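You operate a simulated robot arm through the tools that you are given. There is no shell and no other tool.

You are at the controls of a simulated two-armed robot. One attempt, no reset.

JOB
Tighten the loose green cover knob, then swap the purple knob in the cover for the grey one.
Fine: The purple knob goes in the fourth sleeve; screw the grey one in tight.

Only the result counts: the job must be done as asked and must still hold three seconds after the hand-in. Knocking over, shifting, dropping, spilling or breaking anything else fails it. Lids that push on must go on centred and level and be pressed home; caps that screw on are set level and turned clockwise until they are tight.

ROBOT AND FRAMES
Two 7-joint arms with fingered hands on one trunk that stands fixed in place. Base frame: the origin is at the foot of the trunk, x ahead of it, y to its left, z up; the work surface is at about z = 0.78. Units: m, rad, N and s.
The left shoulder is at [0.083, 0.125, 1.094], the right one opposite. With the tool pointing down near the work surface each hand reaches from about 0.46 to 0.82 m from the base axis, measured 20 degrees to its own side. Payload 3.6 kg a hand.
Tool frame (each hand has its own): the origin (TCP) lies between the finger pads and is the grasp point; the fingertips stand 0.03 m ahead of it; z points along the fingers, y is the line along which they close. The gripper opens to 0.104 m; its body begins 0.035 m behind the TCP. The gripper is a hand of 4 fingers: y runs from the thumb to the fingers, the wrist lies at [-0.015, -0.104, -0.178] in the tool frame.
Orientation is that of the tool frame in the base frame, as [roll, pitch, yaw] about the fixed x, y, z axes, in that order (R = Rz(yaw) Ry(pitch) Rx(roll)). With the fingers straight down and the wrist toward the robot, the tool's x, y and z point along [0, 1, 0], [1, 0, 0] and [0, 0, -1] of the base frame.

CONTROLS
- The arms move only by the tool send_rows. It takes "left_series", "right_series" or both (then of equal length, played together; a hand with none holds still); each is a list of rows, each a list of 6 numbers: the turn, a rotation vector about the base's x, y, z in units of 6 degrees (1.0 is 6 degrees), then the shift along the base's x, y, z in units of 30 mm (1.0 is 30 mm). In form: [[rx, ry, rz, x, y, z], ...]. A call has 1 to 20 rows; each row shifts and turns the commanded pose from where the row before left it. A call with a number of a shift or a turn outside -1 to 1 is refused whole. Each row takes 0.2 s and may step no farther than 0.05 m and 0.15 rad from the row before; otherwise, the whole call is refused. Where a pose cannot be reached the arm comes as near as it can. A force on the tool above 90 N (or 10 N above the force at the start of the call, whichever is more), or a blocked arm, ends the call early, and 0.2 s more pass. In this call time passes only in rows, and 0.2 s behind the last. The reply holds the time, the measured pose of the TCP, the force on the tool along the base axes, the opening and the grip force, in the units named above and with some noise, with the torque about the TCP (base axes, N m) and any sound that the robot's microphone picked up.
- Cameras (640 x 400 px; columns grow to the right, rows downward): "scene" is now at [0.1869, -0.057, 1.2562]; the picture's right is [-0.61, -0.79, 0.00], its down [-0.23, 0.17, -0.96] and it looks along [0.76, -0.58, -0.28] (base axes); focal length 254 px, centre (320, 200). "left" rides on the left gripper at [-0.061, -0.092, -0.13] in its tool frame; the picture's right is [-0.81, -0.28, 0.52], its down [0.53, -0.71, 0.46] and it looks along [0.24, 0.64, 0.72] (tool axes); focal length 275 px, centre (320, 200). "right" rides on the right gripper at [0.061, -0.092, -0.13] in its tool frame; the picture's right is [-0.81, 0.27, -0.52], its down [-0.53, -0.71, 0.45] and it looks along [-0.24, 0.64, 0.72] (tool axes); focal length 275 px, centre (320, 200). There is no depth. A picture from a camera that has moved, and an enlarged one, comes with that camera's place and axes in the base frame and with its lens.
- capture(camera): a new picture of that camera. It takes no simulated time.
- raise_lower(by): moves the trunk up (or, below 0, down) by that many m; the arms and the scene camera ride with it, the base frame stays. It gives what a move gives, with no picture.
- curl_fingers(index, middle, ring, thumb_bend, thumb_turn, hand): sets how far each is bent, from 0 (flat) to 100 (curled in); at 30 the hand is open as for a grip, at 70 the pads meet at the TCP. One left out holds its place. A second passes; each finger stops where it meets its share of the squeeze, and holds until it gets a number again. It is the only way to open and close the hand. It gives what a move gives, with no picture; readings hold the bend of each and the force on the fingers (four entries, about 0 where the hand has none), thumb and palm. thumb_turn goes from beside the hand (0) to across from the fingers (100), as for a grip.
- head_to(pan, tilt): turns the head with the scene camera to pan (to the left, within 1.396 rad either way) and tilt (down, from -0.506 to 1.204), counted from straight ahead of the robot (the tilt from the chest, where the trunk bows). It gives what a move gives.
- enlarge(camera, box): a new picture of the part [left, top, right, bottom] of that camera's present view, enlarged. It takes no simulated time.
- finish_job(): hands the job in; it is judged then, once.

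Nothing tells you positions but the pictures and the camera data. Unless the task says otherwise, let go and move clear before handing in.

The tools are called after "Call:" by a JSON object that holds its "op" and its "data". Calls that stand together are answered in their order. send_rows: Moves the arms, as the interface text tells. Its arguments: {"type":"object","properties":{"left_series":{"type":"array","items":{"type":"array","items":{"type":"number"}}},"right_series":{"type":"array","items":{"type":"array","items":{"type":"number"}}}},"required":[]} The other tools are called the same way: raise_lower (by) moves the trunk up or down; curl_fingers (index, middle, ring, thumb_bend, thumb_turn, hand) moves the fingers one by one; head_to (pan, tilt) turns the head that bears the scene camera; capture (camera) takes a picture; enlarge (camera, box) takes an enlarged picture of a part of a camera's view; finish_job () hands the job in.

At the start:

```text
time_s: 0.0
left_ee_pos: [0.4786, -0.0798, 1.1899]
left_orientation: [3.141, 0.001, 1.574]
left_contact_force: [-0.2, 0.3, -0.2]
left_ft_torque: [-0.02, -0.02, 0.01]
left_width: 0.1036
left_grasp_force: 0.0
left_shape: jaw
left_bend: [30.0, 30.0, 30.0, 30.0, 98.0]
left_finger forces: [0.1, 0.0, 0.0, 0.0, 0.1, 0.1]
right_ee_pos: [0.3056, -0.4439, 1.124]
right_orientation: [3.141, 0.001, 1.573]
right_contact_force: [0.4, -0.2, -0.4]
right_ft_torque: [-0.01, 0.03, -0.01]
right_width: 0.1036
right_grasp_force: 0.0
right_shape: jaw
right_bend: [30.0, 30.0, 30.0, 30.0, 98.0]
right_finger forces: [0.1, 0.0, 0.0, 0.0, 0.0, 0.0]
trunk travel left (down, up): [-0.325, 0.211]
head pan, tilt (commanded): [-0.654, 0.288]
```

scene: 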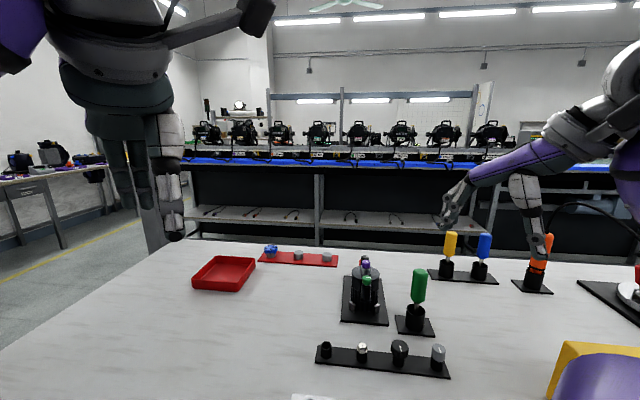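
right: 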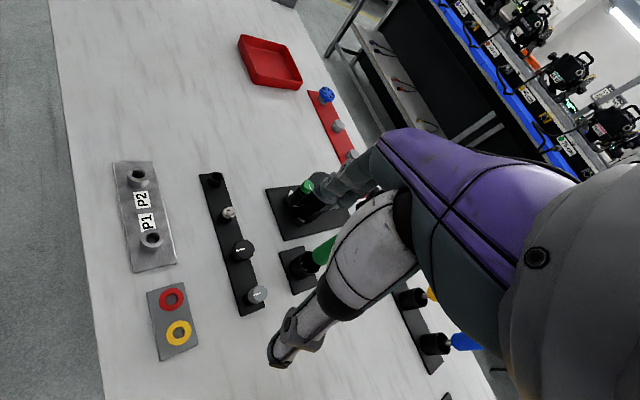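
left: 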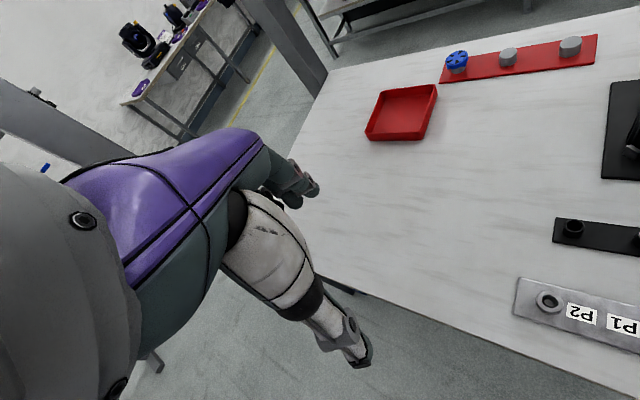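

I see a table with a black base holding a cover with green and purple knobs, a row of black sleeves and knobs in front, and other things. I'll look closer at these before moving.

Call:
{"op": "enlarge", "data": {"camera": "scene", "box": [300, 230, 480, 390]}}

Call:
{"op": "enlarge", "data": {"camera": "right", "box": [100, 140, 400, 330]}}

Call:
{"op": "enlarge", "data": {"camera": "scene", "box": [230, 230, 350, 305]}}

```text
2.50 times, centred on (390, 310) of scene
camera zoom: at [0.1869, -0.057, 1.2562], right [-0.61, -0.79, 0.0], down [-0.23, 0.17, -0.96], along [0.76, -0.58, -0.28], focal length 635 px, centre (145, -75)
```

zoom: 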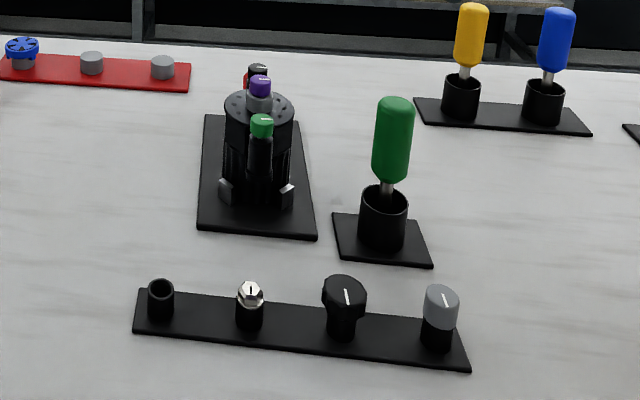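

```text
2.11 times, centred on (250, 235) of right
camera zoom: at [0.2122, -0.3833, 1.2545], right [0.28, -0.81, 0.52], down [-0.71, -0.53, -0.46], along [0.65, -0.24, -0.72], focal length 580 px, centre (467, 126)
```

zoom: 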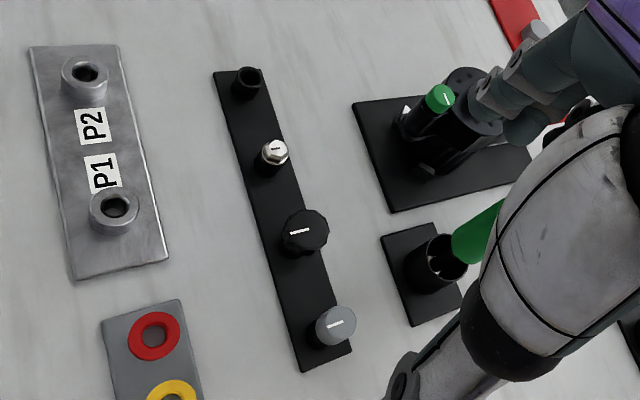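

```text
5.33 times, centred on (290, 268) of scene
camera zoom: at [0.1869, -0.057, 1.2562], right [-0.61, -0.79, 0.0], down [-0.23, 0.17, -0.96], along [0.76, -0.58, -0.28], focal length 1356 px, centre (480, -160)
```

zoom: 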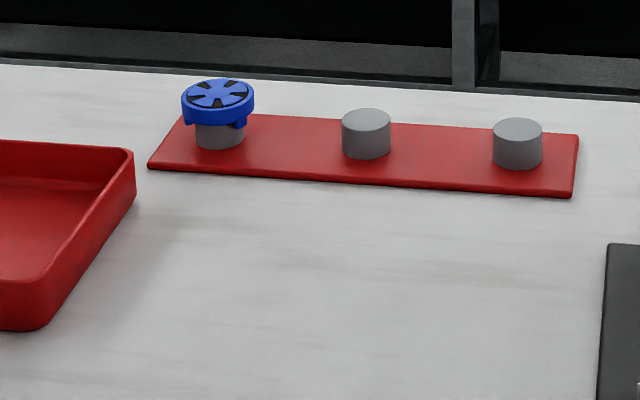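

The device with the green and purple knobs is near (0.60, -0.53), and the row of four sleeves runs from about (0.52, -0.30) to (0.33, -0.48). I'll zoom in on both for labels and details.

Call:
{"op": "head_to", "data": {"pan": -0.75, "tilt": 0.75}}

Call:
{"op": "capture", "data": {"camera": "scene"}}

```text
time_s: 0.9
left_ee_pos: [0.4782, -0.0813, 1.1902]
left_orientation: [3.141, 0.0, 1.573]
left_contact_force: [-0.2, -0.6, -0.9]
left_ft_torque: [0.02, 0.02, -0.03]
left_width: 0.1037
left_grasp_force: 0.1
left_shape: jaw
left_bend: [30.0, 30.0, 30.0, 30.0, 98.0]
left_finger forces: [0.0, 0.0, 0.0, 0.0, 0.0, 0.0]
right_ee_pos: [0.3049, -0.4425, 1.1237]
right_orientation: [3.139, 0.0, 1.573]
right_contact_force: [-0.8, -1.0, -0.2]
right_ft_torque: [0.01, 0.04, 0.01]
right_width: 0.1037
right_grasp_force: 0.1
right_shape: jaw
right_bend: [30.0, 30.0, 30.0, 30.0, 98.0]
right_finger forces: [0.0, 0.1, 0.0, 0.0, 0.0, 0.1]
trunk travel left (down, up): [-0.325, 0.211]
head pan, tilt (commanded): [-0.75, 0.75]
```

```text
taken
camera scene: at [0.1734, -0.0567, 1.2147], right [-0.68, -0.73, 0.0], down [-0.5, 0.46, -0.73], along [0.54, -0.5, -0.68], focal length 254 px, centre (320, 200)
```

scene: 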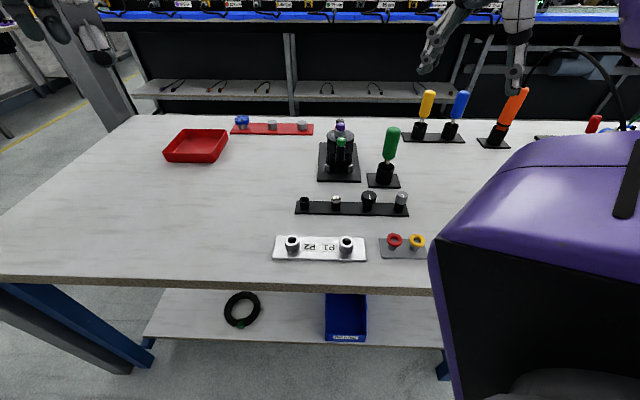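

Call:
{"op": "enlarge", "data": {"camera": "scene", "box": [310, 110, 374, 190]}}

Call:
{"op": "enlarge", "data": {"camera": "scene", "box": [290, 180, 415, 225]}}

Call:
{"op": "enlarge", "data": {"camera": "scene", "box": [265, 225, 435, 270]}}

Call:
{"op": "enlarge", "data": {"camera": "scene", "box": [220, 100, 330, 140]}}

Call:
{"op": "enlarge", "data": {"camera": "scene", "box": [390, 70, 640, 200]}}

```text
5.00 times, centred on (342, 150) of scene
camera zoom: at [0.1734, -0.0567, 1.2147], right [-0.68, -0.73, 0.0], down [-0.5, 0.46, -0.73], along [0.54, -0.5, -0.68], focal length 1271 px, centre (210, 450)
```

zoom: 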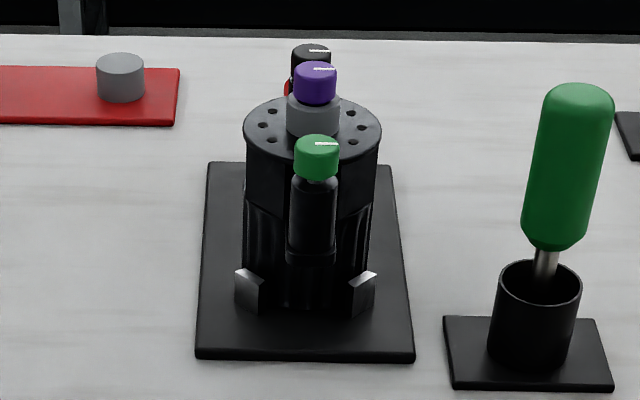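

```text
5.12 times, centred on (352, 202) of scene
camera zoom: at [0.1734, -0.0567, 1.2147], right [-0.68, -0.73, 0.0], down [-0.5, 0.46, -0.73], along [0.54, -0.5, -0.68], focal length 1301 px, centre (154, 187)
```

zoom: 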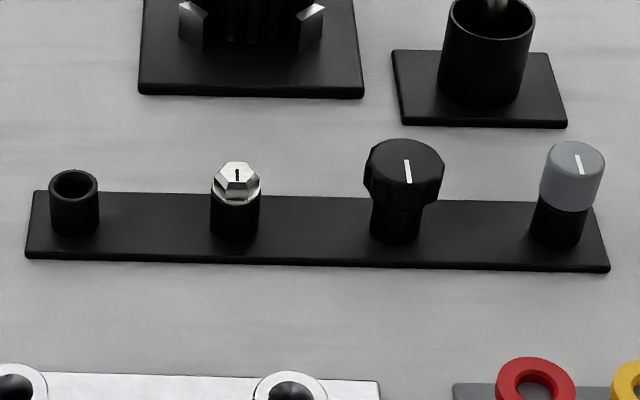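

```text
3.76 times, centred on (350, 248) of scene
camera zoom: at [0.1734, -0.0567, 1.2147], right [-0.68, -0.73, 0.0], down [-0.5, 0.46, -0.73], along [0.54, -0.5, -0.68], focal length 957 px, centre (207, 21)
```

zoom: 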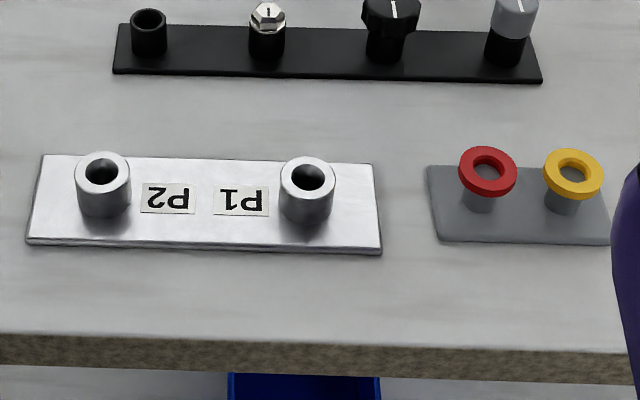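

```text
5.82 times, centred on (275, 120) of scene
camera zoom: at [0.1734, -0.0567, 1.2147], right [-0.68, -0.73, 0.0], down [-0.5, 0.46, -0.73], along [0.54, -0.5, -0.68], focal length 1479 px, centre (582, 666)
```

zoom: 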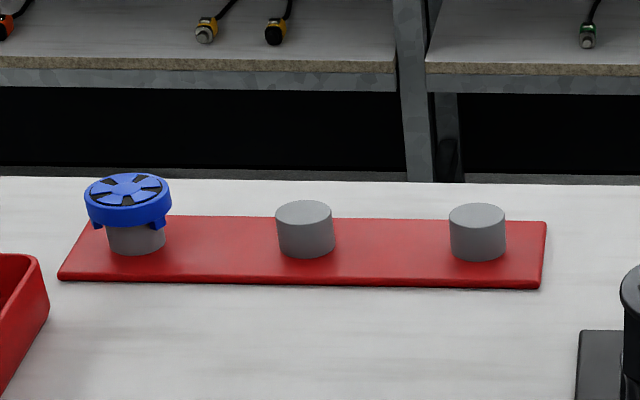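

```text
2.56 times, centred on (515, 135) of scene
camera zoom: at [0.1734, -0.0567, 1.2147], right [-0.68, -0.73, 0.0], down [-0.5, 0.46, -0.73], along [0.54, -0.5, -0.68], focal length 651 px, centre (-179, 366)
```

zoom: 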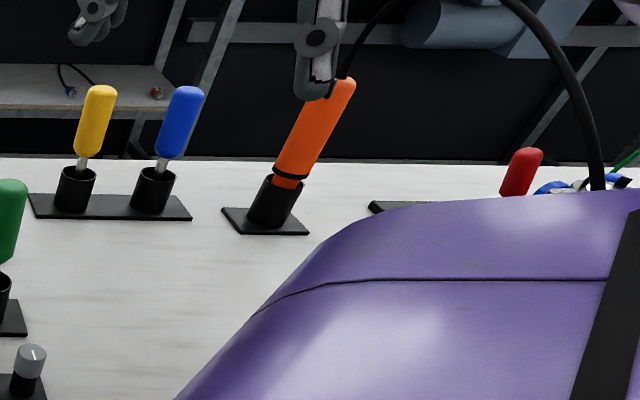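

The sleeve row reads, from the camera's left: empty, silver, black, grey, with no numbers visible yet. The device has the purple knob in the middle and the green and black knobs on either side. I'll move the left arm out of the right camera's view and look again.

Call:
{"op": "send_rows", "data": {"left_series": [[0, 0, 0, -0.2, 1, 0], [0, 0, 0, -0.2, 1, 0], [0, 0, 0, -0.2, 1, 0], [0, 0, 0, -0.2, 1, 0], [0, 0, 0, -0.2, 1, 0], [0, 0, 0, -0.2, 1, 0], [0, 0, 0, -0.2, 1, 0], [0, 0, 0, -0.2, 1, 0], [0, 0, 0, -0.2, 1, 0], [0, 0, 0, -0.2, 1, 0], [0, 0, 0, -0.2, 1, 0], [0, 0, 0, -0.2, 1, 0]]}}

Call:
{"op": "capture", "data": {"camera": "right"}}

```text
time_s: 3.5
left_ee_pos: [0.4044, 0.28, 1.19]
left_orientation: [-3.139, 0.001, 1.57]
left_contact_force: [-0.9, 0.6, -0.4]
left_ft_torque: [0.02, 0.02, 0.02]
left_width: 0.1037
left_grasp_force: 0.0
left_shape: jaw
left_bend: [30.0, 30.0, 30.0, 30.0, 98.0]
left_finger forces: [0.1, 0.0, 0.2, 0.0, 0.1, 0.1]
right_ee_pos: [0.3046, -0.4434, 1.1247]
right_orientation: [3.14, 0.001, 1.573]
right_contact_force: [0.4, 0.6, -0.2]
right_ft_torque: [-0.01, 0.02, 0.0]
right_width: 0.1034
right_grasp_force: 0.0
right_shape: jaw
right_bend: [30.0, 30.0, 30.0, 30.0, 98.0]
right_finger forces: [0.1, 0.0, 0.0, 0.1, 0.0, 0.0]
trunk travel left (down, up): [-0.325, 0.211]
head pan, tilt (commanded): [-0.75, 0.75]
```

```text
taken
camera right: at [0.212, -0.3829, 1.2547], right [0.28, -0.81, 0.52], down [-0.71, -0.53, -0.46], along [0.65, -0.24, -0.72], focal length 275 px, centre (320, 200)
```

right: 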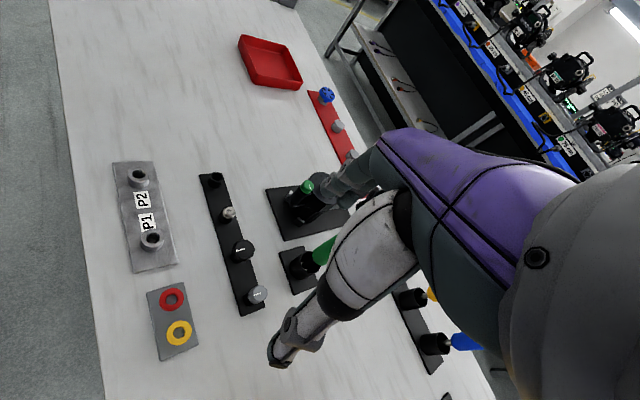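

The right camera's view is partly blocked by its own hand, so I'll use the zoomed scene camera from a second height to triangulate. I'll raise the trunk for a more top-down look.

Call:
{"op": "raise_lower", "data": {"by": 0.2}}

Call:
{"op": "head_to", "data": {"pan": -0.75, "tilt": 0.85}}

Call:
{"op": "capture", "data": {"camera": "scene"}}

```text
time_s: 5.7
left_ee_pos: [0.4071, 0.2804, 1.3897]
left_orientation: [-3.14, 0.0, 1.573]
left_contact_force: [0.4, -0.1, -0.2]
left_ft_torque: [-0.03, 0.03, -0.02]
left_width: 0.1036
left_grasp_force: 0.0
left_shape: jaw
left_bend: [30.0, 30.0, 30.0, 30.0, 98.0]
left_finger forces: [0.0, 0.1, 0.0, 0.1, 0.0, 0.0]
right_ee_pos: [0.3054, -0.4435, 1.3235]
right_orientation: [-3.142, 0.002, 1.572]
right_contact_force: [-0.1, 0.3, 0.0]
right_ft_torque: [0.03, 0.01, -0.01]
right_width: 0.1037
right_grasp_force: 0.0
right_shape: jaw
right_bend: [30.0, 30.0, 30.0, 30.0, 98.0]
right_finger forces: [0.0, 0.0, 0.0, 0.1, 0.0, 0.0]
trunk travel left (down, up): [-0.525, 0.011]
head pan, tilt (commanded): [-0.75, 0.75]
```

```text
time_s: 6.3
left_ee_pos: [0.4069, 0.2807, 1.3902]
left_orientation: [-3.141, 0.001, 1.574]
left_contact_force: [-0.3, 0.1, 0.1]
left_ft_torque: [-0.03, -0.02, 0.0]
left_width: 0.104
left_grasp_force: 0.0
left_shape: jaw
left_bend: [30.0, 30.0, 30.0, 30.0, 98.0]
left_finger forces: [0.1, 0.0, 0.1, 0.0, 0.1, 0.0]
right_ee_pos: [0.3053, -0.4433, 1.3252]
right_orientation: [3.141, 0.001, 1.571]
right_contact_force: [-0.8, 0.6, 0.6]
right_ft_torque: [-0.01, -0.02, -0.03]
right_width: 0.1039
right_grasp_force: 0.0
right_shape: jaw
right_bend: [30.0, 30.0, 30.0, 30.0, 98.0]
right_finger forces: [0.0, 0.0, 0.0, 0.0, 0.1, 0.0]
trunk travel left (down, up): [-0.525, 0.011]
head pan, tilt (commanded): [-0.75, 0.85]
```

```text
taken
camera scene: at [0.0724, -0.0535, 1.4226], right [-0.68, -0.73, 0.0], down [-0.55, 0.51, -0.66], along [0.48, -0.45, -0.75], focal length 254 px, centre (320, 200)
```

scene: 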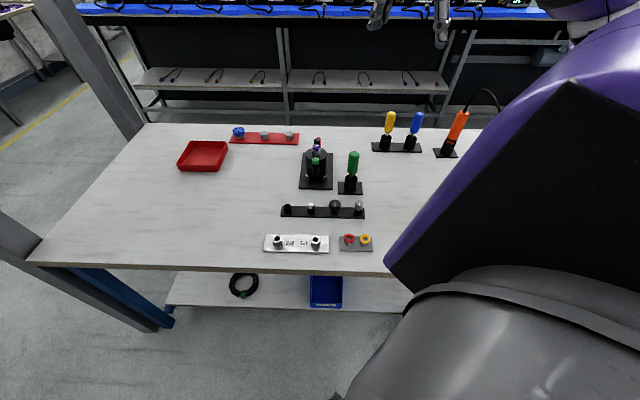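

The raised view shows the whole table. I'll zoom in on the device and the sleeve row for triangulation.

Call:
{"op": "enlarge", "data": {"camera": "scene", "box": [292, 130, 340, 195]}}

Call:
{"op": "enlarge", "data": {"camera": "scene", "box": [275, 190, 375, 225]}}

Call:
{"op": "enlarge", "data": {"camera": "scene", "box": [258, 225, 380, 260]}}

```text
6.15 times, centred on (316, 162) of scene
camera zoom: at [0.0724, -0.0535, 1.4226], right [-0.68, -0.73, 0.0], down [-0.55, 0.51, -0.66], along [0.48, -0.45, -0.75], focal length 1564 px, centre (345, 431)
```

zoom: 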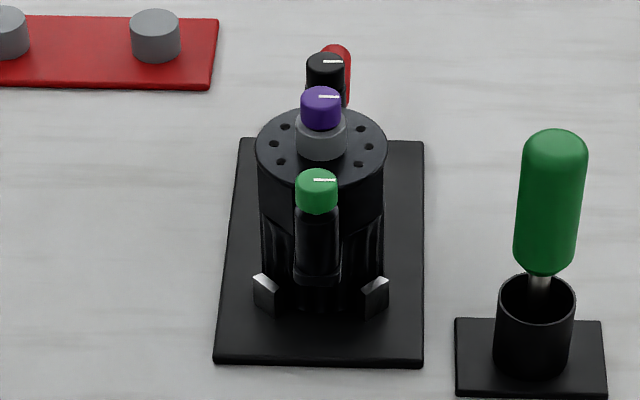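

```text
6.40 times, centred on (325, 208) of scene
camera zoom: at [0.0724, -0.0535, 1.4226], right [-0.68, -0.73, 0.0], down [-0.55, 0.51, -0.66], along [0.48, -0.45, -0.75], focal length 1627 px, centre (288, 152)
```

zoom: 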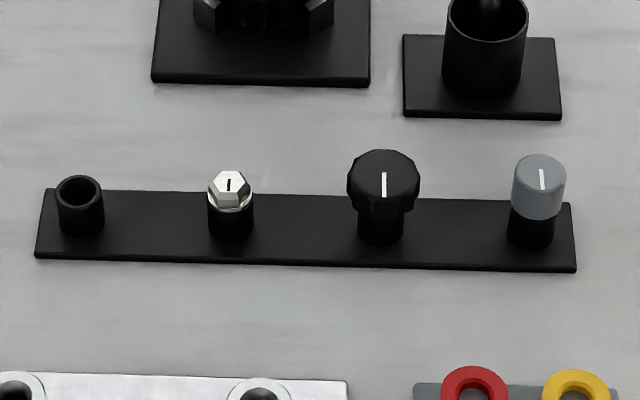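

```text
5.25 times, centred on (319, 242) of scene
camera zoom: at [0.0724, -0.0535, 1.4226], right [-0.68, -0.73, 0.0], down [-0.55, 0.51, -0.66], along [0.48, -0.45, -0.75], focal length 1333 px, centre (325, -23)
```

zoom: 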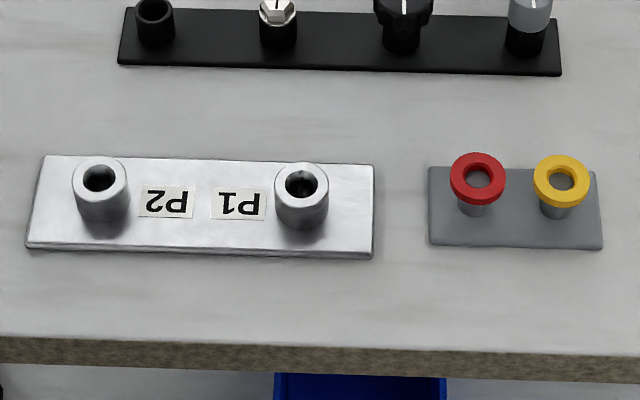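

No sleeve numbers are visible. Triangulation puts the green knob at about (0.544, -0.473) with its top at z 0.901, and the purple knob at about (0.581, -0.510) with its top at z 0.915. I'll lower the trunk again and view the device from the right-hand camera.

Call:
{"op": "raise_lower", "data": {"by": -0.2}}

Call:
{"op": "send_rows", "data": {"right_series": [[0, 0, 0, 0.4, -1, 0], [0, 0, 0, 0.4, -1, 0], [0, 0, 0, 0.4, -1, 0], [0, 0, 0, 0.4, -1, 0], [0, 0, 0, 0.4, -1, 0], [0, 0, 0, 0.4, -1, 0]]}}

Call:
{"op": "capture", "data": {"camera": "right"}}

Call:
{"op": "capture", "data": {"camera": "scene"}}

```text
time_s: 8.5
left_ee_pos: [0.4056, 0.2808, 1.1912]
left_orientation: [3.141, 0.001, 1.57]
left_contact_force: [0.9, -0.2, -0.1]
left_ft_torque: [-0.01, 0.05, 0.01]
left_width: 0.1037
left_grasp_force: 0.0
left_shape: jaw
left_bend: [30.0, 30.0, 30.0, 30.0, 98.0]
left_finger forces: [0.1, 0.1, 0.1, 0.1, 0.1, 0.0]
right_ee_pos: [0.3048, -0.4433, 1.1247]
right_orientation: [3.141, 0.002, 1.574]
right_contact_force: [-0.8, -0.1, 0.9]
right_ft_torque: [0.04, -0.02, 0.02]
right_width: 0.1037
right_grasp_force: 0.0
right_shape: jaw
right_bend: [30.0, 30.0, 30.0, 30.0, 98.0]
right_finger forces: [0.0, 0.0, 0.1, 0.0, 0.0, 0.1]
trunk travel left (down, up): [-0.325, 0.211]
head pan, tilt (commanded): [-0.75, 0.85]
```

```text
time_s: 9.9
left_ee_pos: [0.4063, 0.28, 1.1905]
left_orientation: [-3.141, 0.0, 1.573]
left_contact_force: [0.6, -0.3, 0.5]
left_ft_torque: [0.0, 0.03, -0.02]
left_width: 0.1035
left_grasp_force: 0.0
left_shape: jaw
left_bend: [30.0, 30.0, 30.0, 30.0, 98.0]
left_finger forces: [0.1, 0.0, 0.0, 0.1, 0.0, 0.1]
right_ee_pos: [0.3774, -0.6238, 1.1229]
right_orientation: [3.14, 0.003, 1.572]
right_contact_force: [0.0, -0.1, 0.4]
right_ft_torque: [-0.03, -0.02, -0.01]
right_width: 0.1037
right_grasp_force: 0.0
right_shape: jaw
right_bend: [30.0, 30.0, 30.0, 30.0, 98.0]
right_finger forces: [0.0, 0.0, 0.0, 0.1, 0.0, 0.1]
trunk travel left (down, up): [-0.325, 0.211]
head pan, tilt (commanded): [-0.75, 0.85]
```

```text
taken
camera right: at [0.2845, -0.5636, 1.2533], right [0.28, -0.81, 0.52], down [-0.71, -0.53, -0.46], along [0.65, -0.24, -0.72], focal length 275 px, centre (320, 200)
```

right: 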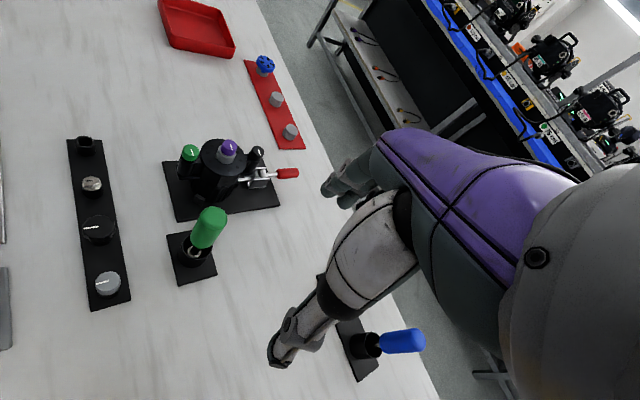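

```text
taken
camera scene: at [0.17, -0.0536, 1.2066], right [-0.68, -0.73, 0.0], down [-0.55, 0.51, -0.66], along [0.48, -0.45, -0.75], focal length 254 px, centre (320, 200)
```

scene: 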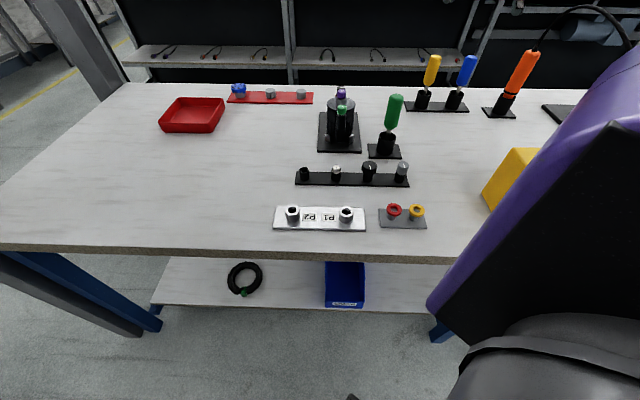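

Call:
{"op": "enlarge", "data": {"camera": "right", "box": [155, 125, 315, 230]}}

Call:
{"op": "enlarge", "data": {"camera": "right", "box": [60, 130, 150, 315]}}

Call:
{"op": "enlarge", "data": {"camera": "right", "box": [220, 140, 420, 380]}}

```text
3.81 times, centred on (235, 178) of right
camera zoom: at [0.2845, -0.5636, 1.2533], right [0.28, -0.81, 0.52], down [-0.71, -0.53, -0.46], along [0.65, -0.24, -0.72], focal length 1049 px, centre (644, 286)
```

zoom: 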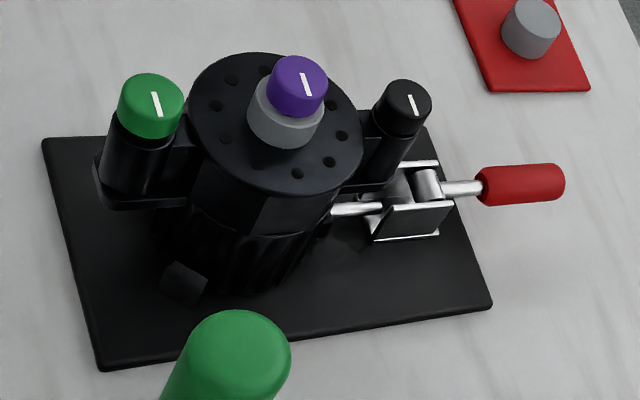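

```text
2.16 times, centred on (105, 222) of right
camera zoom: at [0.2845, -0.5636, 1.2533], right [0.28, -0.81, 0.52], down [-0.71, -0.53, -0.46], along [0.65, -0.24, -0.72], focal length 595 px, centre (785, 151)
```

zoom: 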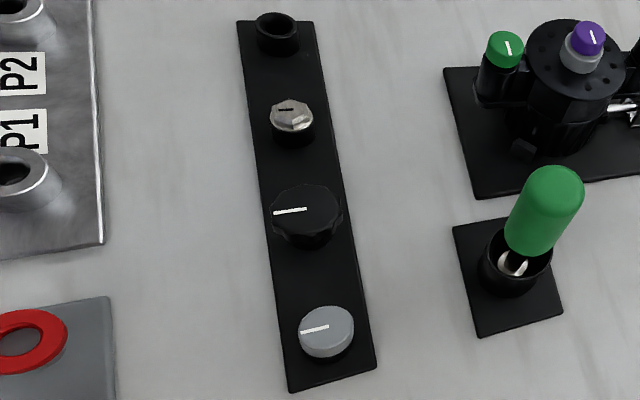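

```text
1.67 times, centred on (320, 260) of right
camera zoom: at [0.2845, -0.5636, 1.2533], right [0.28, -0.81, 0.52], down [-0.71, -0.53, -0.46], along [0.65, -0.24, -0.72], focal length 459 px, centre (320, 100)
```

zoom: 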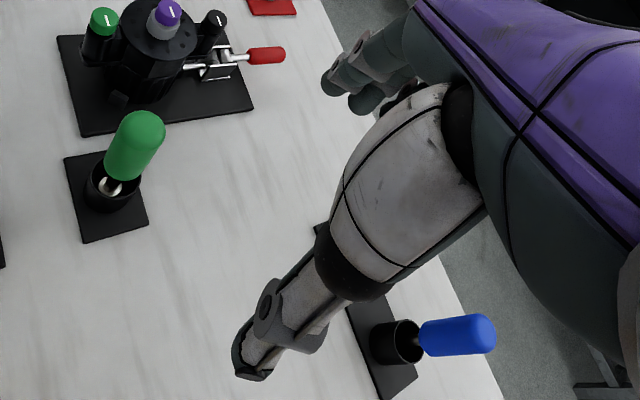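

The device is a clamped housing with the purple knob on a grey boss and the green and black knobs on side lugs. The sleeves hold silver, black and grey knobs, and the one at about (0.522, -0.330) is empty. Next I want to see the hand's geometry, so I'll bring the hand into the scene camera's view.

Call:
{"op": "send_rows", "data": {"right_series": [[0, 0, 0, 0.6, 1, 0], [0, 0, 0, 0.6, 1, 0], [0, 0, 0, 0.6, 1, 0], [0, 0, 0, 0.6, 1, 0], [0, 0, 0, 0.6, 1, 0], [0, 0, 0, 0.6, 1, 0], [0, 0, 0, 0, 1, 0]]}}

Call:
{"op": "head_to", "data": {"pan": -0.75, "tilt": 0.3}}

Call:
{"op": "capture", "data": {"camera": "scene"}}

Call:
{"op": "capture", "data": {"camera": "right"}}

```text
time_s: 11.5
left_ee_pos: [0.4067, 0.28, 1.1896]
left_orientation: [-3.141, -0.001, 1.573]
left_contact_force: [-0.2, -0.3, 0.5]
left_ft_torque: [-0.01, -0.01, -0.02]
left_width: 0.1036
left_grasp_force: 0.0
left_shape: jaw
left_bend: [30.0, 30.0, 30.0, 30.0, 98.0]
left_finger forces: [0.0, 0.0, 0.1, 0.1, 0.0, 0.0]
right_ee_pos: [0.4848, -0.4132, 1.1236]
right_orientation: [3.141, 0.0, 1.569]
right_contact_force: [0.8, 0.4, 0.3]
right_ft_torque: [0.04, -0.01, 0.02]
right_width: 0.1038
right_grasp_force: 0.1
right_shape: jaw
right_bend: [30.0, 30.0, 30.0, 30.0, 98.0]
right_finger forces: [0.1, 0.0, 0.1, 0.0, 0.1, 0.0]
trunk travel left (down, up): [-0.325, 0.211]
head pan, tilt (commanded): [-0.75, 0.85]
```

```text
time_s: 12.5
left_ee_pos: [0.4064, 0.2801, 1.1894]
left_orientation: [3.141, -0.001, 1.573]
left_contact_force: [0.0, 0.5, 0.0]
left_ft_torque: [0.0, 0.0, -0.01]
left_width: 0.1038
left_grasp_force: 0.1
left_shape: jaw
left_bend: [30.0, 30.0, 30.0, 30.0, 98.0]
left_finger forces: [0.0, 0.0, 0.1, 0.0, 0.1, 0.0]
right_ee_pos: [0.4858, -0.4153, 1.1241]
right_orientation: [3.139, -0.001, 1.57]
right_contact_force: [-0.1, 0.6, 0.4]
right_ft_torque: [0.01, 0.0, 0.0]
right_width: 0.1036
right_grasp_force: 0.0
right_shape: jaw
right_bend: [30.0, 30.0, 30.0, 30.0, 98.0]
right_finger forces: [0.0, 0.0, 0.0, 0.0, 0.1, 0.1]
trunk travel left (down, up): [-0.325, 0.211]
head pan, tilt (commanded): [-0.75, 0.3]
```

```text
taken
camera scene: at [0.1811, -0.0639, 1.255], right [-0.68, -0.73, 0.0], down [-0.22, 0.2, -0.95], along [0.7, -0.65, -0.3], focal length 254 px, centre (320, 200)
```

scene: 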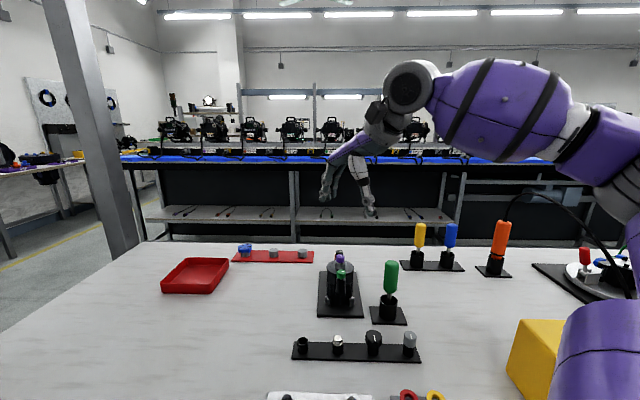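

```text
taken
camera right: at [0.3919, -0.3543, 1.2544], right [0.28, -0.81, 0.52], down [-0.71, -0.53, -0.46], along [0.65, -0.24, -0.72], focal length 275 px, centre (320, 200)
```

right: 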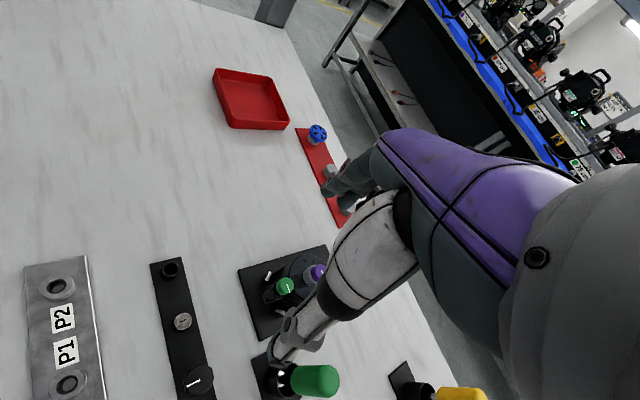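

Call:
{"op": "enlarge", "data": {"camera": "scene", "box": [290, 50, 460, 240]}}

Call:
{"op": "enlarge", "data": {"camera": "right", "box": [220, 220, 360, 330]}}

Call:
{"op": "enlarge", "data": {"camera": "left", "box": [0, 0, 640, 400]}}

```text
2.11 times, centred on (375, 145) of scene
camera zoom: at [0.1811, -0.0639, 1.255], right [-0.68, -0.73, 0.0], down [-0.22, 0.2, -0.95], along [0.7, -0.65, -0.3], focal length 535 px, centre (204, 316)
```

zoom: 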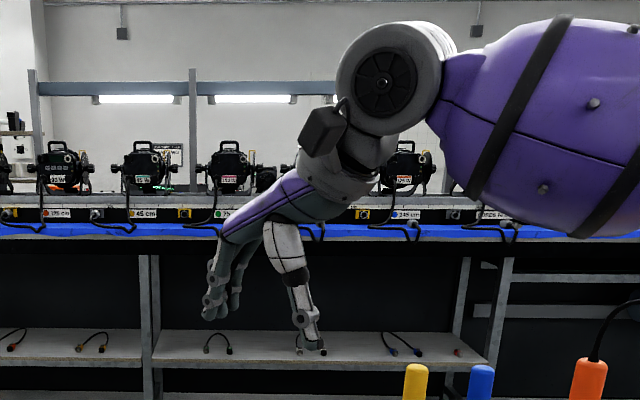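

```text
3.64 times, centred on (290, 275) of right
camera zoom: at [0.3919, -0.3543, 1.2544], right [0.28, -0.81, 0.52], down [-0.71, -0.53, -0.46], along [0.65, -0.24, -0.72], focal length 1001 px, centre (429, -73)
```

zoom: 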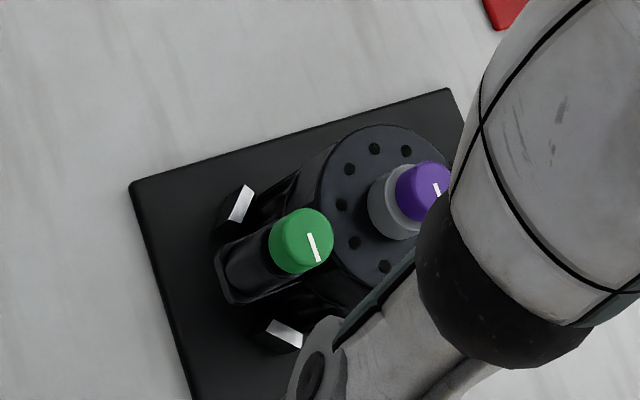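

```text
1.00 times, centred on (320, 200) of left (not enlarged: the box is as wide or as high as the picture)
camera zoom: at [0.3144, 0.2178, 1.3219], right [-0.27, -0.81, -0.52], down [-0.71, 0.53, -0.46], along [0.64, 0.24, -0.72], focal length 275 px, centre (320, 200)
```

zoom: 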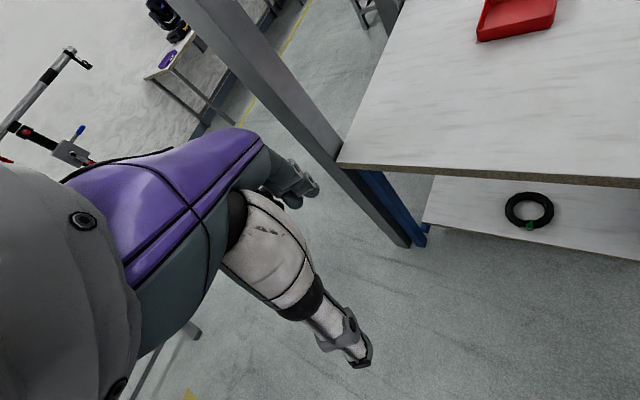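

The hand has three fingers on the far side and a thumb on the wrist side, and neighbouring knobs are only about 52 mm apart. I'll test a middle-finger and thumb pinch, with index and ring curled out of the way, to see what space it takes.

Call:
{"op": "curl_fingers", "data": {"hand": "right", "index": 100, "ring": 100, "middle": 55, "thumb_bend": 55}}

Call:
{"op": "enlarge", "data": {"camera": "scene", "box": [310, 110, 400, 230]}}

Call:
{"op": "capture", "data": {"camera": "right"}}

```text
time_s: 13.5
left_ee_pos: [0.4057, 0.2803, 1.1897]
left_orientation: [-3.14, -0.001, 1.572]
left_contact_force: [0.7, -0.5, 0.0]
left_ft_torque: [0.01, 0.04, 0.03]
left_width: 0.1038
left_grasp_force: 0.1
left_shape: jaw
left_bend: [30.0, 30.0, 30.0, 30.0, 98.0]
left_finger forces: [0.0, 0.0, 0.0, 0.1, 0.1, 0.0]
right_ee_pos: [0.4848, -0.4145, 1.1251]
right_orientation: [3.141, -0.001, 1.571]
right_contact_force: [0.5, 0.3, 0.2]
right_ft_torque: [0.0, 0.02, 0.01]
right_width: 0.0529
right_grasp_force: 0.1
right_shape: fingers
right_bend: [100.0, 55.0, 100.0, 55.0, 98.0]
right_finger forces: [0.1, 0.0, 0.0, 0.0, 0.0, 0.0]
trunk travel left (down, up): [-0.325, 0.211]
head pan, tilt (commanded): [-0.75, 0.3]
```

```text
3.33 times, centred on (355, 170) of scene
camera zoom: at [0.181, -0.0639, 1.255], right [-0.68, -0.73, 0.0], down [-0.22, 0.2, -0.96], along [0.7, -0.65, -0.3], focal length 847 px, centre (203, 300)
```

zoom: 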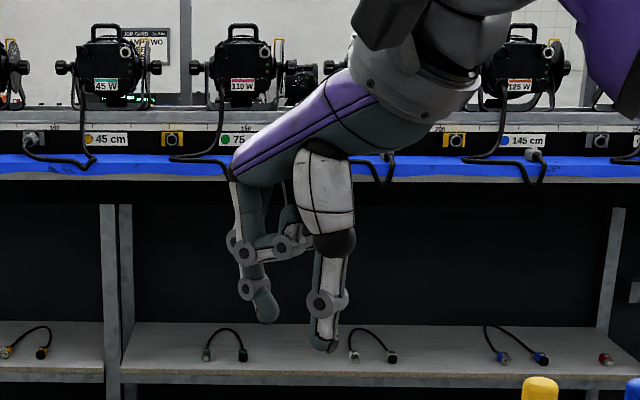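

```text
taken
camera right: at [0.3919, -0.3541, 1.2544], right [0.28, -0.81, 0.52], down [-0.71, -0.53, -0.46], along [0.65, -0.24, -0.72], focal length 275 px, centre (320, 200)
```

right: 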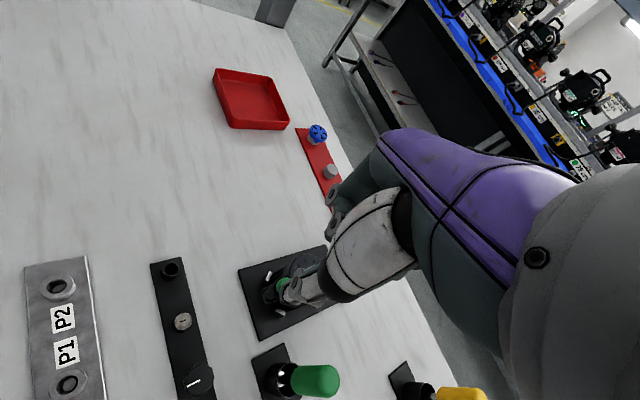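

The pinch works: index and ring fold to about 20 mm above the TCP, leaving a slim middle-and-thumb pair. I'll move above the green knob at a safe height and test how far the wrist can yaw there.

Call:
{"op": "send_rows", "data": {"right_series": [[0, 0, 0, 0.5, -0.49, -0.7], [0, 0, 0, 0.5, -0.49, -0.7], [0, 0, 0, 0.5, -0.49, -0.7], [0, 0, 0, 0.49, -0.49, -0.7], [0, 0, 1, 0, 0, 0], [0, 0, 1, 0, 0, 0], [0, 0, 1, 0, 0, 0], [0, 0, 1, 0, 0, 0], [0, 0, 1, 0, 0, 0], [0, 0, 1, 0, 0, 0], [0, 0, 1, 0, 0, 0], [0, 0, 1, 0, 0, 0], [0, 0, 1, 0, 0, 0], [0, 0, 1, 0, 0, 0]]}}

Call:
{"op": "capture", "data": {"camera": "scene"}}

```text
time_s: 16.5
left_ee_pos: [0.406, 0.2799, 1.1889]
left_orientation: [-3.141, 0.001, 1.573]
left_contact_force: [-0.8, 0.5, 0.1]
left_ft_torque: [0.01, 0.03, 0.01]
left_width: 0.1039
left_grasp_force: 0.0
left_shape: jaw
left_bend: [30.0, 30.0, 30.0, 30.0, 98.0]
left_finger forces: [0.0, 0.0, 0.0, 0.1, 0.0, 0.0]
right_ee_pos: [0.5446, -0.473, 1.0403]
right_orientation: [3.14, 0.003, 2.623]
right_contact_force: [0.8, 0.7, 0.7]
right_ft_torque: [0.03, -0.02, 0.0]
right_width: 0.053
right_grasp_force: 0.1
right_shape: fingers
right_bend: [100.0, 55.0, 100.0, 55.0, 98.0]
right_finger forces: [0.0, 0.0, 0.0, 0.0, 0.0, 0.0]
trunk travel left (down, up): [-0.325, 0.211]
head pan, tilt (commanded): [-0.75, 0.3]
```

```text
taken
camera scene: at [0.1813, -0.0638, 1.255], right [-0.68, -0.73, 0.0], down [-0.22, 0.2, -0.96], along [0.7, -0.65, -0.3], focal length 254 px, centre (320, 200)
```

scene: 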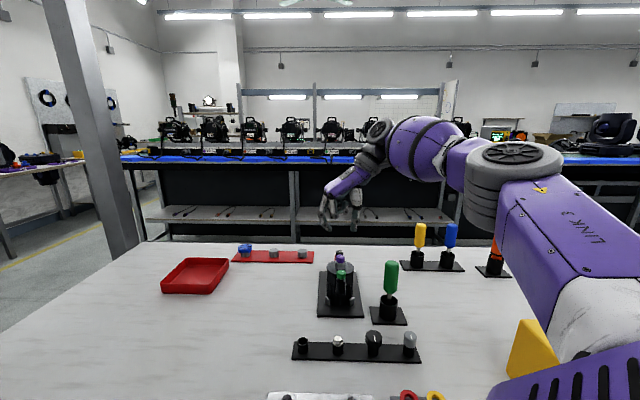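

The yaw reached 150° with no trouble. I'll test further in the same direction.

Call:
{"op": "send_rows", "data": {"right_series": [[0, 0, 1, 0, 0, 0], [0, 0, 1, 0, 0, 0], [0, 0, 1, 0, 0, 0], [0, 0, 1, 0, 0, 0], [0, 0, 1, 0, 0, 0], [0, 0, 1, 0, 0, 0], [0, 0, 1, 0, 0, 0], [0, 0, 1, 0, 0, 0]]}}

Call:
{"op": "capture", "data": {"camera": "scene"}}

Call:
{"op": "capture", "data": {"camera": "right"}}

```text
time_s: 18.3
left_ee_pos: [0.4062, 0.2797, 1.1916]
left_orientation: [-3.141, 0.0, 1.571]
left_contact_force: [-0.8, -0.1, -0.7]
left_ft_torque: [-0.03, -0.01, 0.0]
left_width: 0.1038
left_grasp_force: 0.1
left_shape: jaw
left_bend: [30.0, 30.0, 30.0, 30.0, 98.0]
left_finger forces: [0.0, 0.0, 0.1, 0.1, 0.1, 0.0]
right_ee_pos: [0.5393, -0.4212, 0.9954]
right_orientation: [3.14, -0.001, -2.877]
right_contact_force: [0.4, 0.0, 0.0]
right_ft_torque: [0.01, 0.0, 0.02]
right_width: 0.0532
right_grasp_force: 0.1
right_shape: fingers
right_bend: [100.0, 55.0, 100.0, 55.0, 98.0]
right_finger forces: [0.0, 0.0, 0.1, 0.0, 0.1, 0.1]
right hand out of reach, approached as far as the arm can: row 3, 4, 5, 6, 7, 8
trunk travel left (down, up): [-0.325, 0.211]
head pan, tilt (commanded): [-0.75, 0.3]
```

```text
taken
camera scene: at [0.1813, -0.0635, 1.255], right [-0.68, -0.73, 0.0], down [-0.22, 0.2, -0.96], along [0.7, -0.65, -0.3], focal length 254 px, centre (320, 200)
```

scene: 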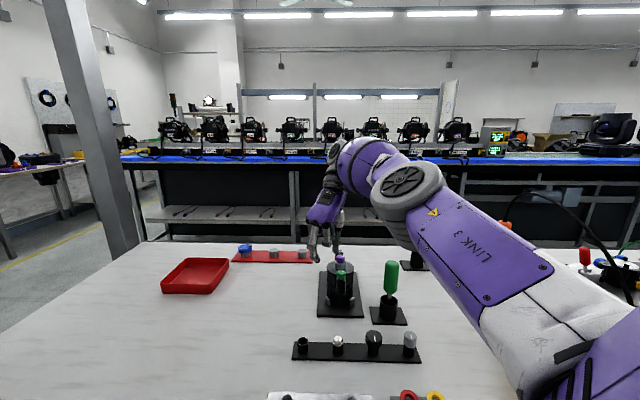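

```text
taken
camera right: at [0.5035, -0.528, 1.1251], right [0.71, 0.48, 0.52], down [0.7, -0.55, -0.46], along [0.07, 0.69, -0.72], focal length 275 px, centre (320, 200)
```

right: 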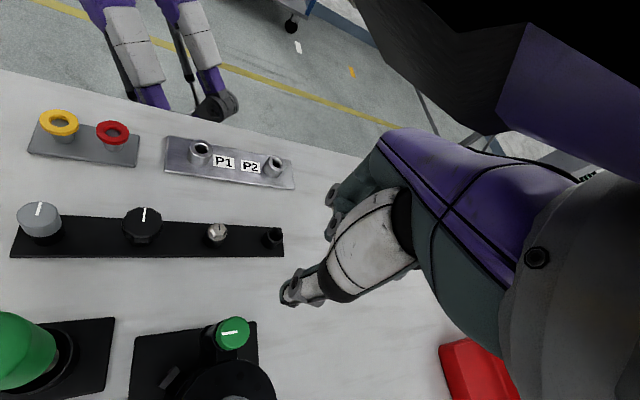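

At about 165° the arm runs out of reach and sags, so I'll stay below that here. This view from the far side shows the sleeve plate well, so I'll zoom in to check for markings.

Call:
{"op": "enlarge", "data": {"camera": "right", "box": [0, 120, 310, 270]}}

Call:
{"op": "enlarge", "data": {"camera": "right", "box": [120, 290, 290, 400]}}

Call:
{"op": "enlarge", "data": {"camera": "scene", "box": [285, 225, 425, 365]}}

```text
2.06 times, centred on (155, 195) of right
camera zoom: at [0.5035, -0.528, 1.1251], right [0.71, 0.48, 0.52], down [0.7, -0.55, -0.46], along [0.07, 0.69, -0.72], focal length 568 px, centre (661, 210)
```

zoom: 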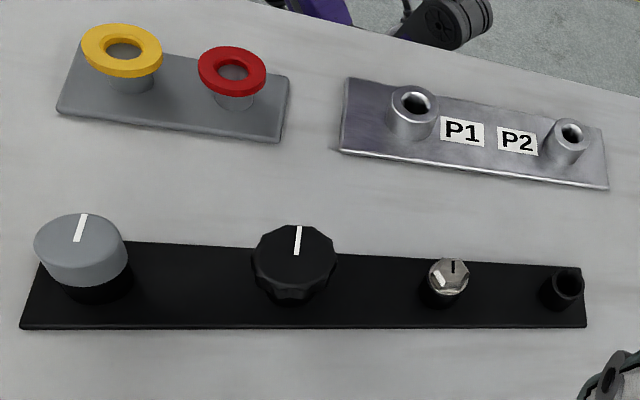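

```text
3.64 times, centred on (205, 345) of right
camera zoom: at [0.5035, -0.528, 1.1251], right [0.71, 0.48, 0.52], down [0.7, -0.55, -0.46], along [0.07, 0.69, -0.72], focal length 1001 px, centre (738, -327)
```

zoom: 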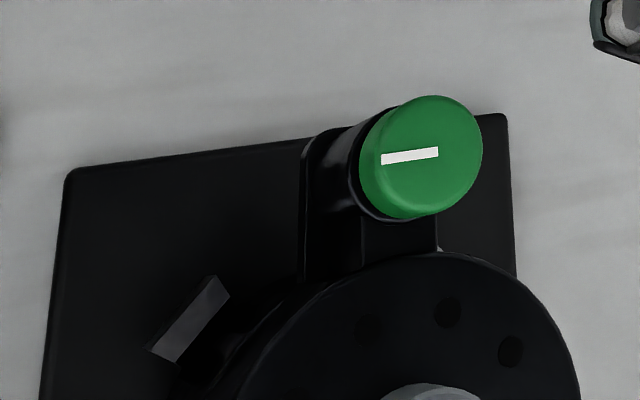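

```text
2.86 times, centred on (355, 295) of scene
camera zoom: at [0.1813, -0.0635, 1.255], right [-0.68, -0.73, 0.0], down [-0.22, 0.2, -0.96], along [0.7, -0.65, -0.3], focal length 726 px, centre (220, -71)
```

zoom: 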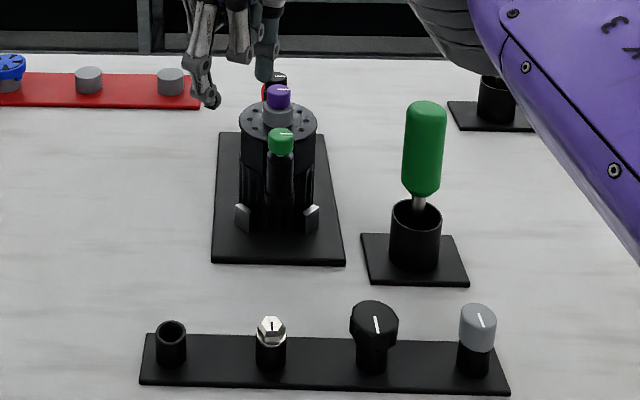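

The pointers and labels all read upright from that side, where the order is grey, black, silver, empty, so the fourth sleeve is the empty one. I'll return the yaw and test the range the other way.

Call:
{"op": "send_rows", "data": {"right_series": [[0, 0, -1, 0, 0, 0], [0, 0, -1, 0, 0, 0], [0, 0, -1, 0, 0, 0], [0, 0, -1, 0, 0, 0], [0, 0, -1, 0, 0, 0], [0, 0, -1, 0, 0, 0], [0, 0, -1, 0, 0, 0], [0, 0, -1, 0, 0, 0], [0, 0, -1, 0, 0, 0], [0, 0, -1, 0, 0, 0], [0, 0, -1, 0, 0, 0]]}}

```text
time_s: 20.7
left_ee_pos: [0.4066, 0.2816, 1.1894]
left_orientation: [-3.141, 0.001, 1.573]
left_contact_force: [0.1, -0.7, 0.2]
left_ft_torque: [0.02, 0.01, -0.02]
left_width: 0.1036
left_grasp_force: 0.1
left_shape: jaw
left_bend: [30.0, 30.0, 30.0, 30.0, 98.0]
left_finger forces: [0.0, 0.0, 0.0, 0.0, 0.0, 0.1]
right_ee_pos: [0.539, -0.4228, 0.9952]
right_orientation: [3.139, -0.001, 2.251]
right_contact_force: [-0.2, 0.7, -0.5]
right_ft_torque: [0.0, 0.02, 0.0]
right_width: 0.0531
right_grasp_force: 0.0
right_shape: fingers
right_bend: [100.0, 55.0, 100.0, 55.0, 98.0]
right_finger forces: [0.0, 0.0, 0.1, 0.0, 0.0, 0.1]
trunk travel left (down, up): [-0.325, 0.211]
head pan, tilt (commanded): [-0.75, 0.3]
```

The command resets to the achieved pose, so I'll go back over the green knob at z 1.04 and test the lower yaw range.

Call:
{"op": "send_rows", "data": {"right_series": [[0, 0, 0, 0, 0, 0.75], [0, 0, 0, 0, 0, 0.75], [0, 0, -1, 0.09, -0.84, 0], [0, 0, -1, 0.09, -0.84, 0], [0, 0, -1, 0, 0, 0], [0, 0, -1, 0, 0, 0], [0, 0, -1, 0, 0, 0], [0, 0, -1, 0, 0, 0], [0, 0, -1, 0, 0, 0], [0, 0, -1, 0, 0, 0], [0, 0, -1, 0, 0, 0], [0, 0, -1, 0, 0, 0], [0, 0, -1, 0, 0, 0], [0, 0, -1, 0, 0, 0], [0, 0, -1, 0, 0, 0], [0, 0, -1, 0, 0, 0]]}}

```text
time_s: 24.1
left_ee_pos: [0.4061, 0.2802, 1.1907]
left_orientation: [3.14, 0.0, 1.572]
left_contact_force: [-0.4, 0.8, -0.1]
left_ft_torque: [0.0, -0.02, -0.04]
left_width: 0.1037
left_grasp_force: 0.1
left_shape: jaw
left_bend: [30.0, 30.0, 30.0, 30.0, 98.0]
left_finger forces: [0.1, 0.0, 0.0, 0.1, 0.0, 0.0]
right_ee_pos: [0.5457, -0.4727, 1.0411]
right_orientation: [3.14, 0.0, 0.783]
right_contact_force: [-0.1, 0.5, 0.4]
right_ft_torque: [0.03, 0.0, 0.03]
right_width: 0.0532
right_grasp_force: 0.1
right_shape: fingers
right_bend: [100.0, 55.0, 100.0, 55.0, 98.0]
right_finger forces: [0.0, 0.0, 0.1, 0.0, 0.1, 0.0]
trunk travel left (down, up): [-0.325, 0.211]
head pan, tilt (commanded): [-0.75, 0.3]
```

Call:
{"op": "send_rows", "data": {"right_series": [[0, 0, -1, 0, 0, 0], [0, 0, -1, 0, 0, 0], [0, 0, -1, 0, 0, 0], [0, 0, -1, 0, 0, 0], [0, 0, -1, 0, 0, 0], [0, 0, -1, 0, 0, 0]]}}

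Call:
{"op": "capture", "data": {"camera": "right"}}

Call:
{"op": "capture", "data": {"camera": "scene"}}

```text
time_s: 25.5
left_ee_pos: [0.4058, 0.2797, 1.1888]
left_orientation: [3.141, 0.0, 1.573]
left_contact_force: [0.5, -0.5, 0.3]
left_ft_torque: [0.0, -0.02, 0.0]
left_width: 0.1037
left_grasp_force: 0.1
left_shape: jaw
left_bend: [30.0, 30.0, 30.0, 30.0, 98.0]
left_finger forces: [0.0, 0.1, 0.1, 0.0, 0.0, 0.0]
right_ee_pos: [0.5447, -0.4734, 1.0398]
right_orientation: [3.141, 0.001, 0.157]
right_contact_force: [0.6, 0.0, 0.9]
right_ft_torque: [0.01, 0.0, -0.02]
right_width: 0.0531
right_grasp_force: 0.0
right_shape: fingers
right_bend: [100.0, 55.0, 100.0, 55.0, 98.0]
right_finger forces: [0.0, 0.0, 0.0, 0.1, 0.0, 0.0]
trunk travel left (down, up): [-0.325, 0.211]
head pan, tilt (commanded): [-0.75, 0.3]
```

```text
taken
camera right: at [0.5903, -0.3733, 1.1702], right [-0.76, -0.4, 0.52], down [-0.64, 0.62, -0.46], along [-0.14, -0.68, -0.72], focal length 275 px, centre (320, 200)
```

right: 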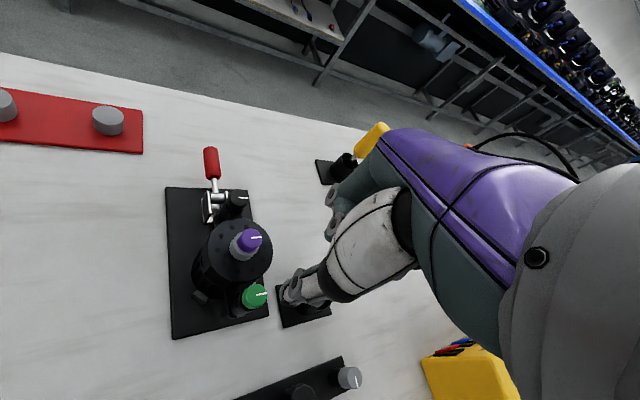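

```text
taken
camera scene: at [0.1812, -0.0638, 1.255], right [-0.68, -0.73, 0.0], down [-0.22, 0.2, -0.96], along [0.7, -0.65, -0.3], focal length 254 px, centre (320, 200)
```

scene: 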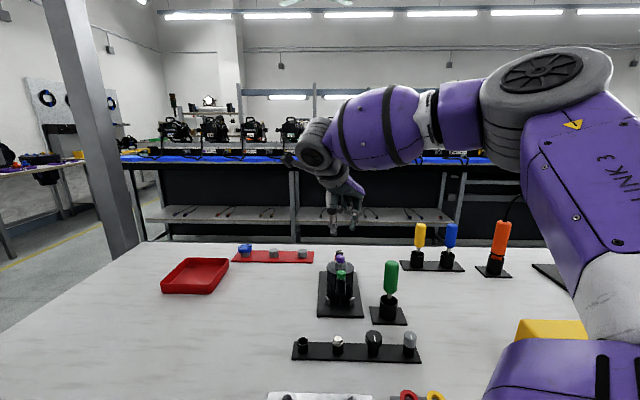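

The yaw reaches 9° easily, and this view shows the device clearly. I'll zoom in here to refine the knob positions.

Call:
{"op": "enlarge", "data": {"camera": "right", "box": [160, 180, 290, 345]}}

Call:
{"op": "enlarge", "data": {"camera": "right", "box": [220, 220, 290, 320]}}

```text
2.42 times, centred on (225, 262) of right
camera zoom: at [0.5903, -0.3733, 1.1702], right [-0.76, -0.4, 0.52], down [-0.64, 0.62, -0.46], along [-0.14, -0.68, -0.72], focal length 667 px, centre (550, 48)
```

zoom: 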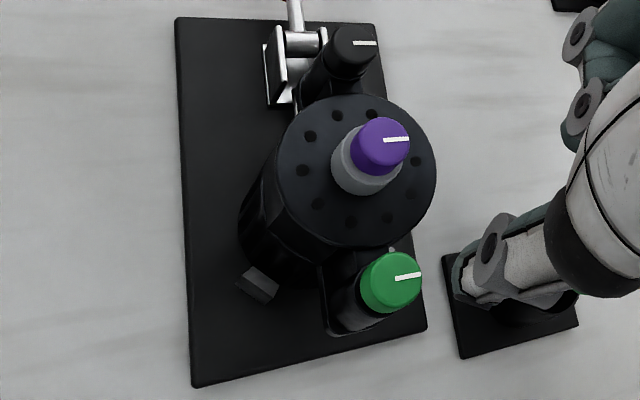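

```text
4.00 times, centred on (255, 270) of right
camera zoom: at [0.5903, -0.3733, 1.1702], right [-0.76, -0.4, 0.52], down [-0.64, 0.62, -0.46], along [-0.14, -0.68, -0.72], focal length 1101 px, centre (580, -80)
```

zoom: 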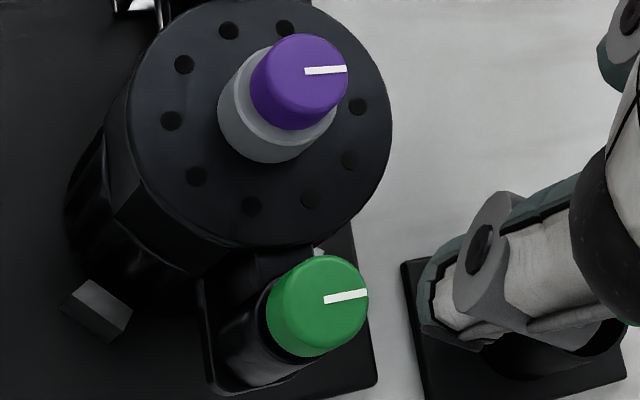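

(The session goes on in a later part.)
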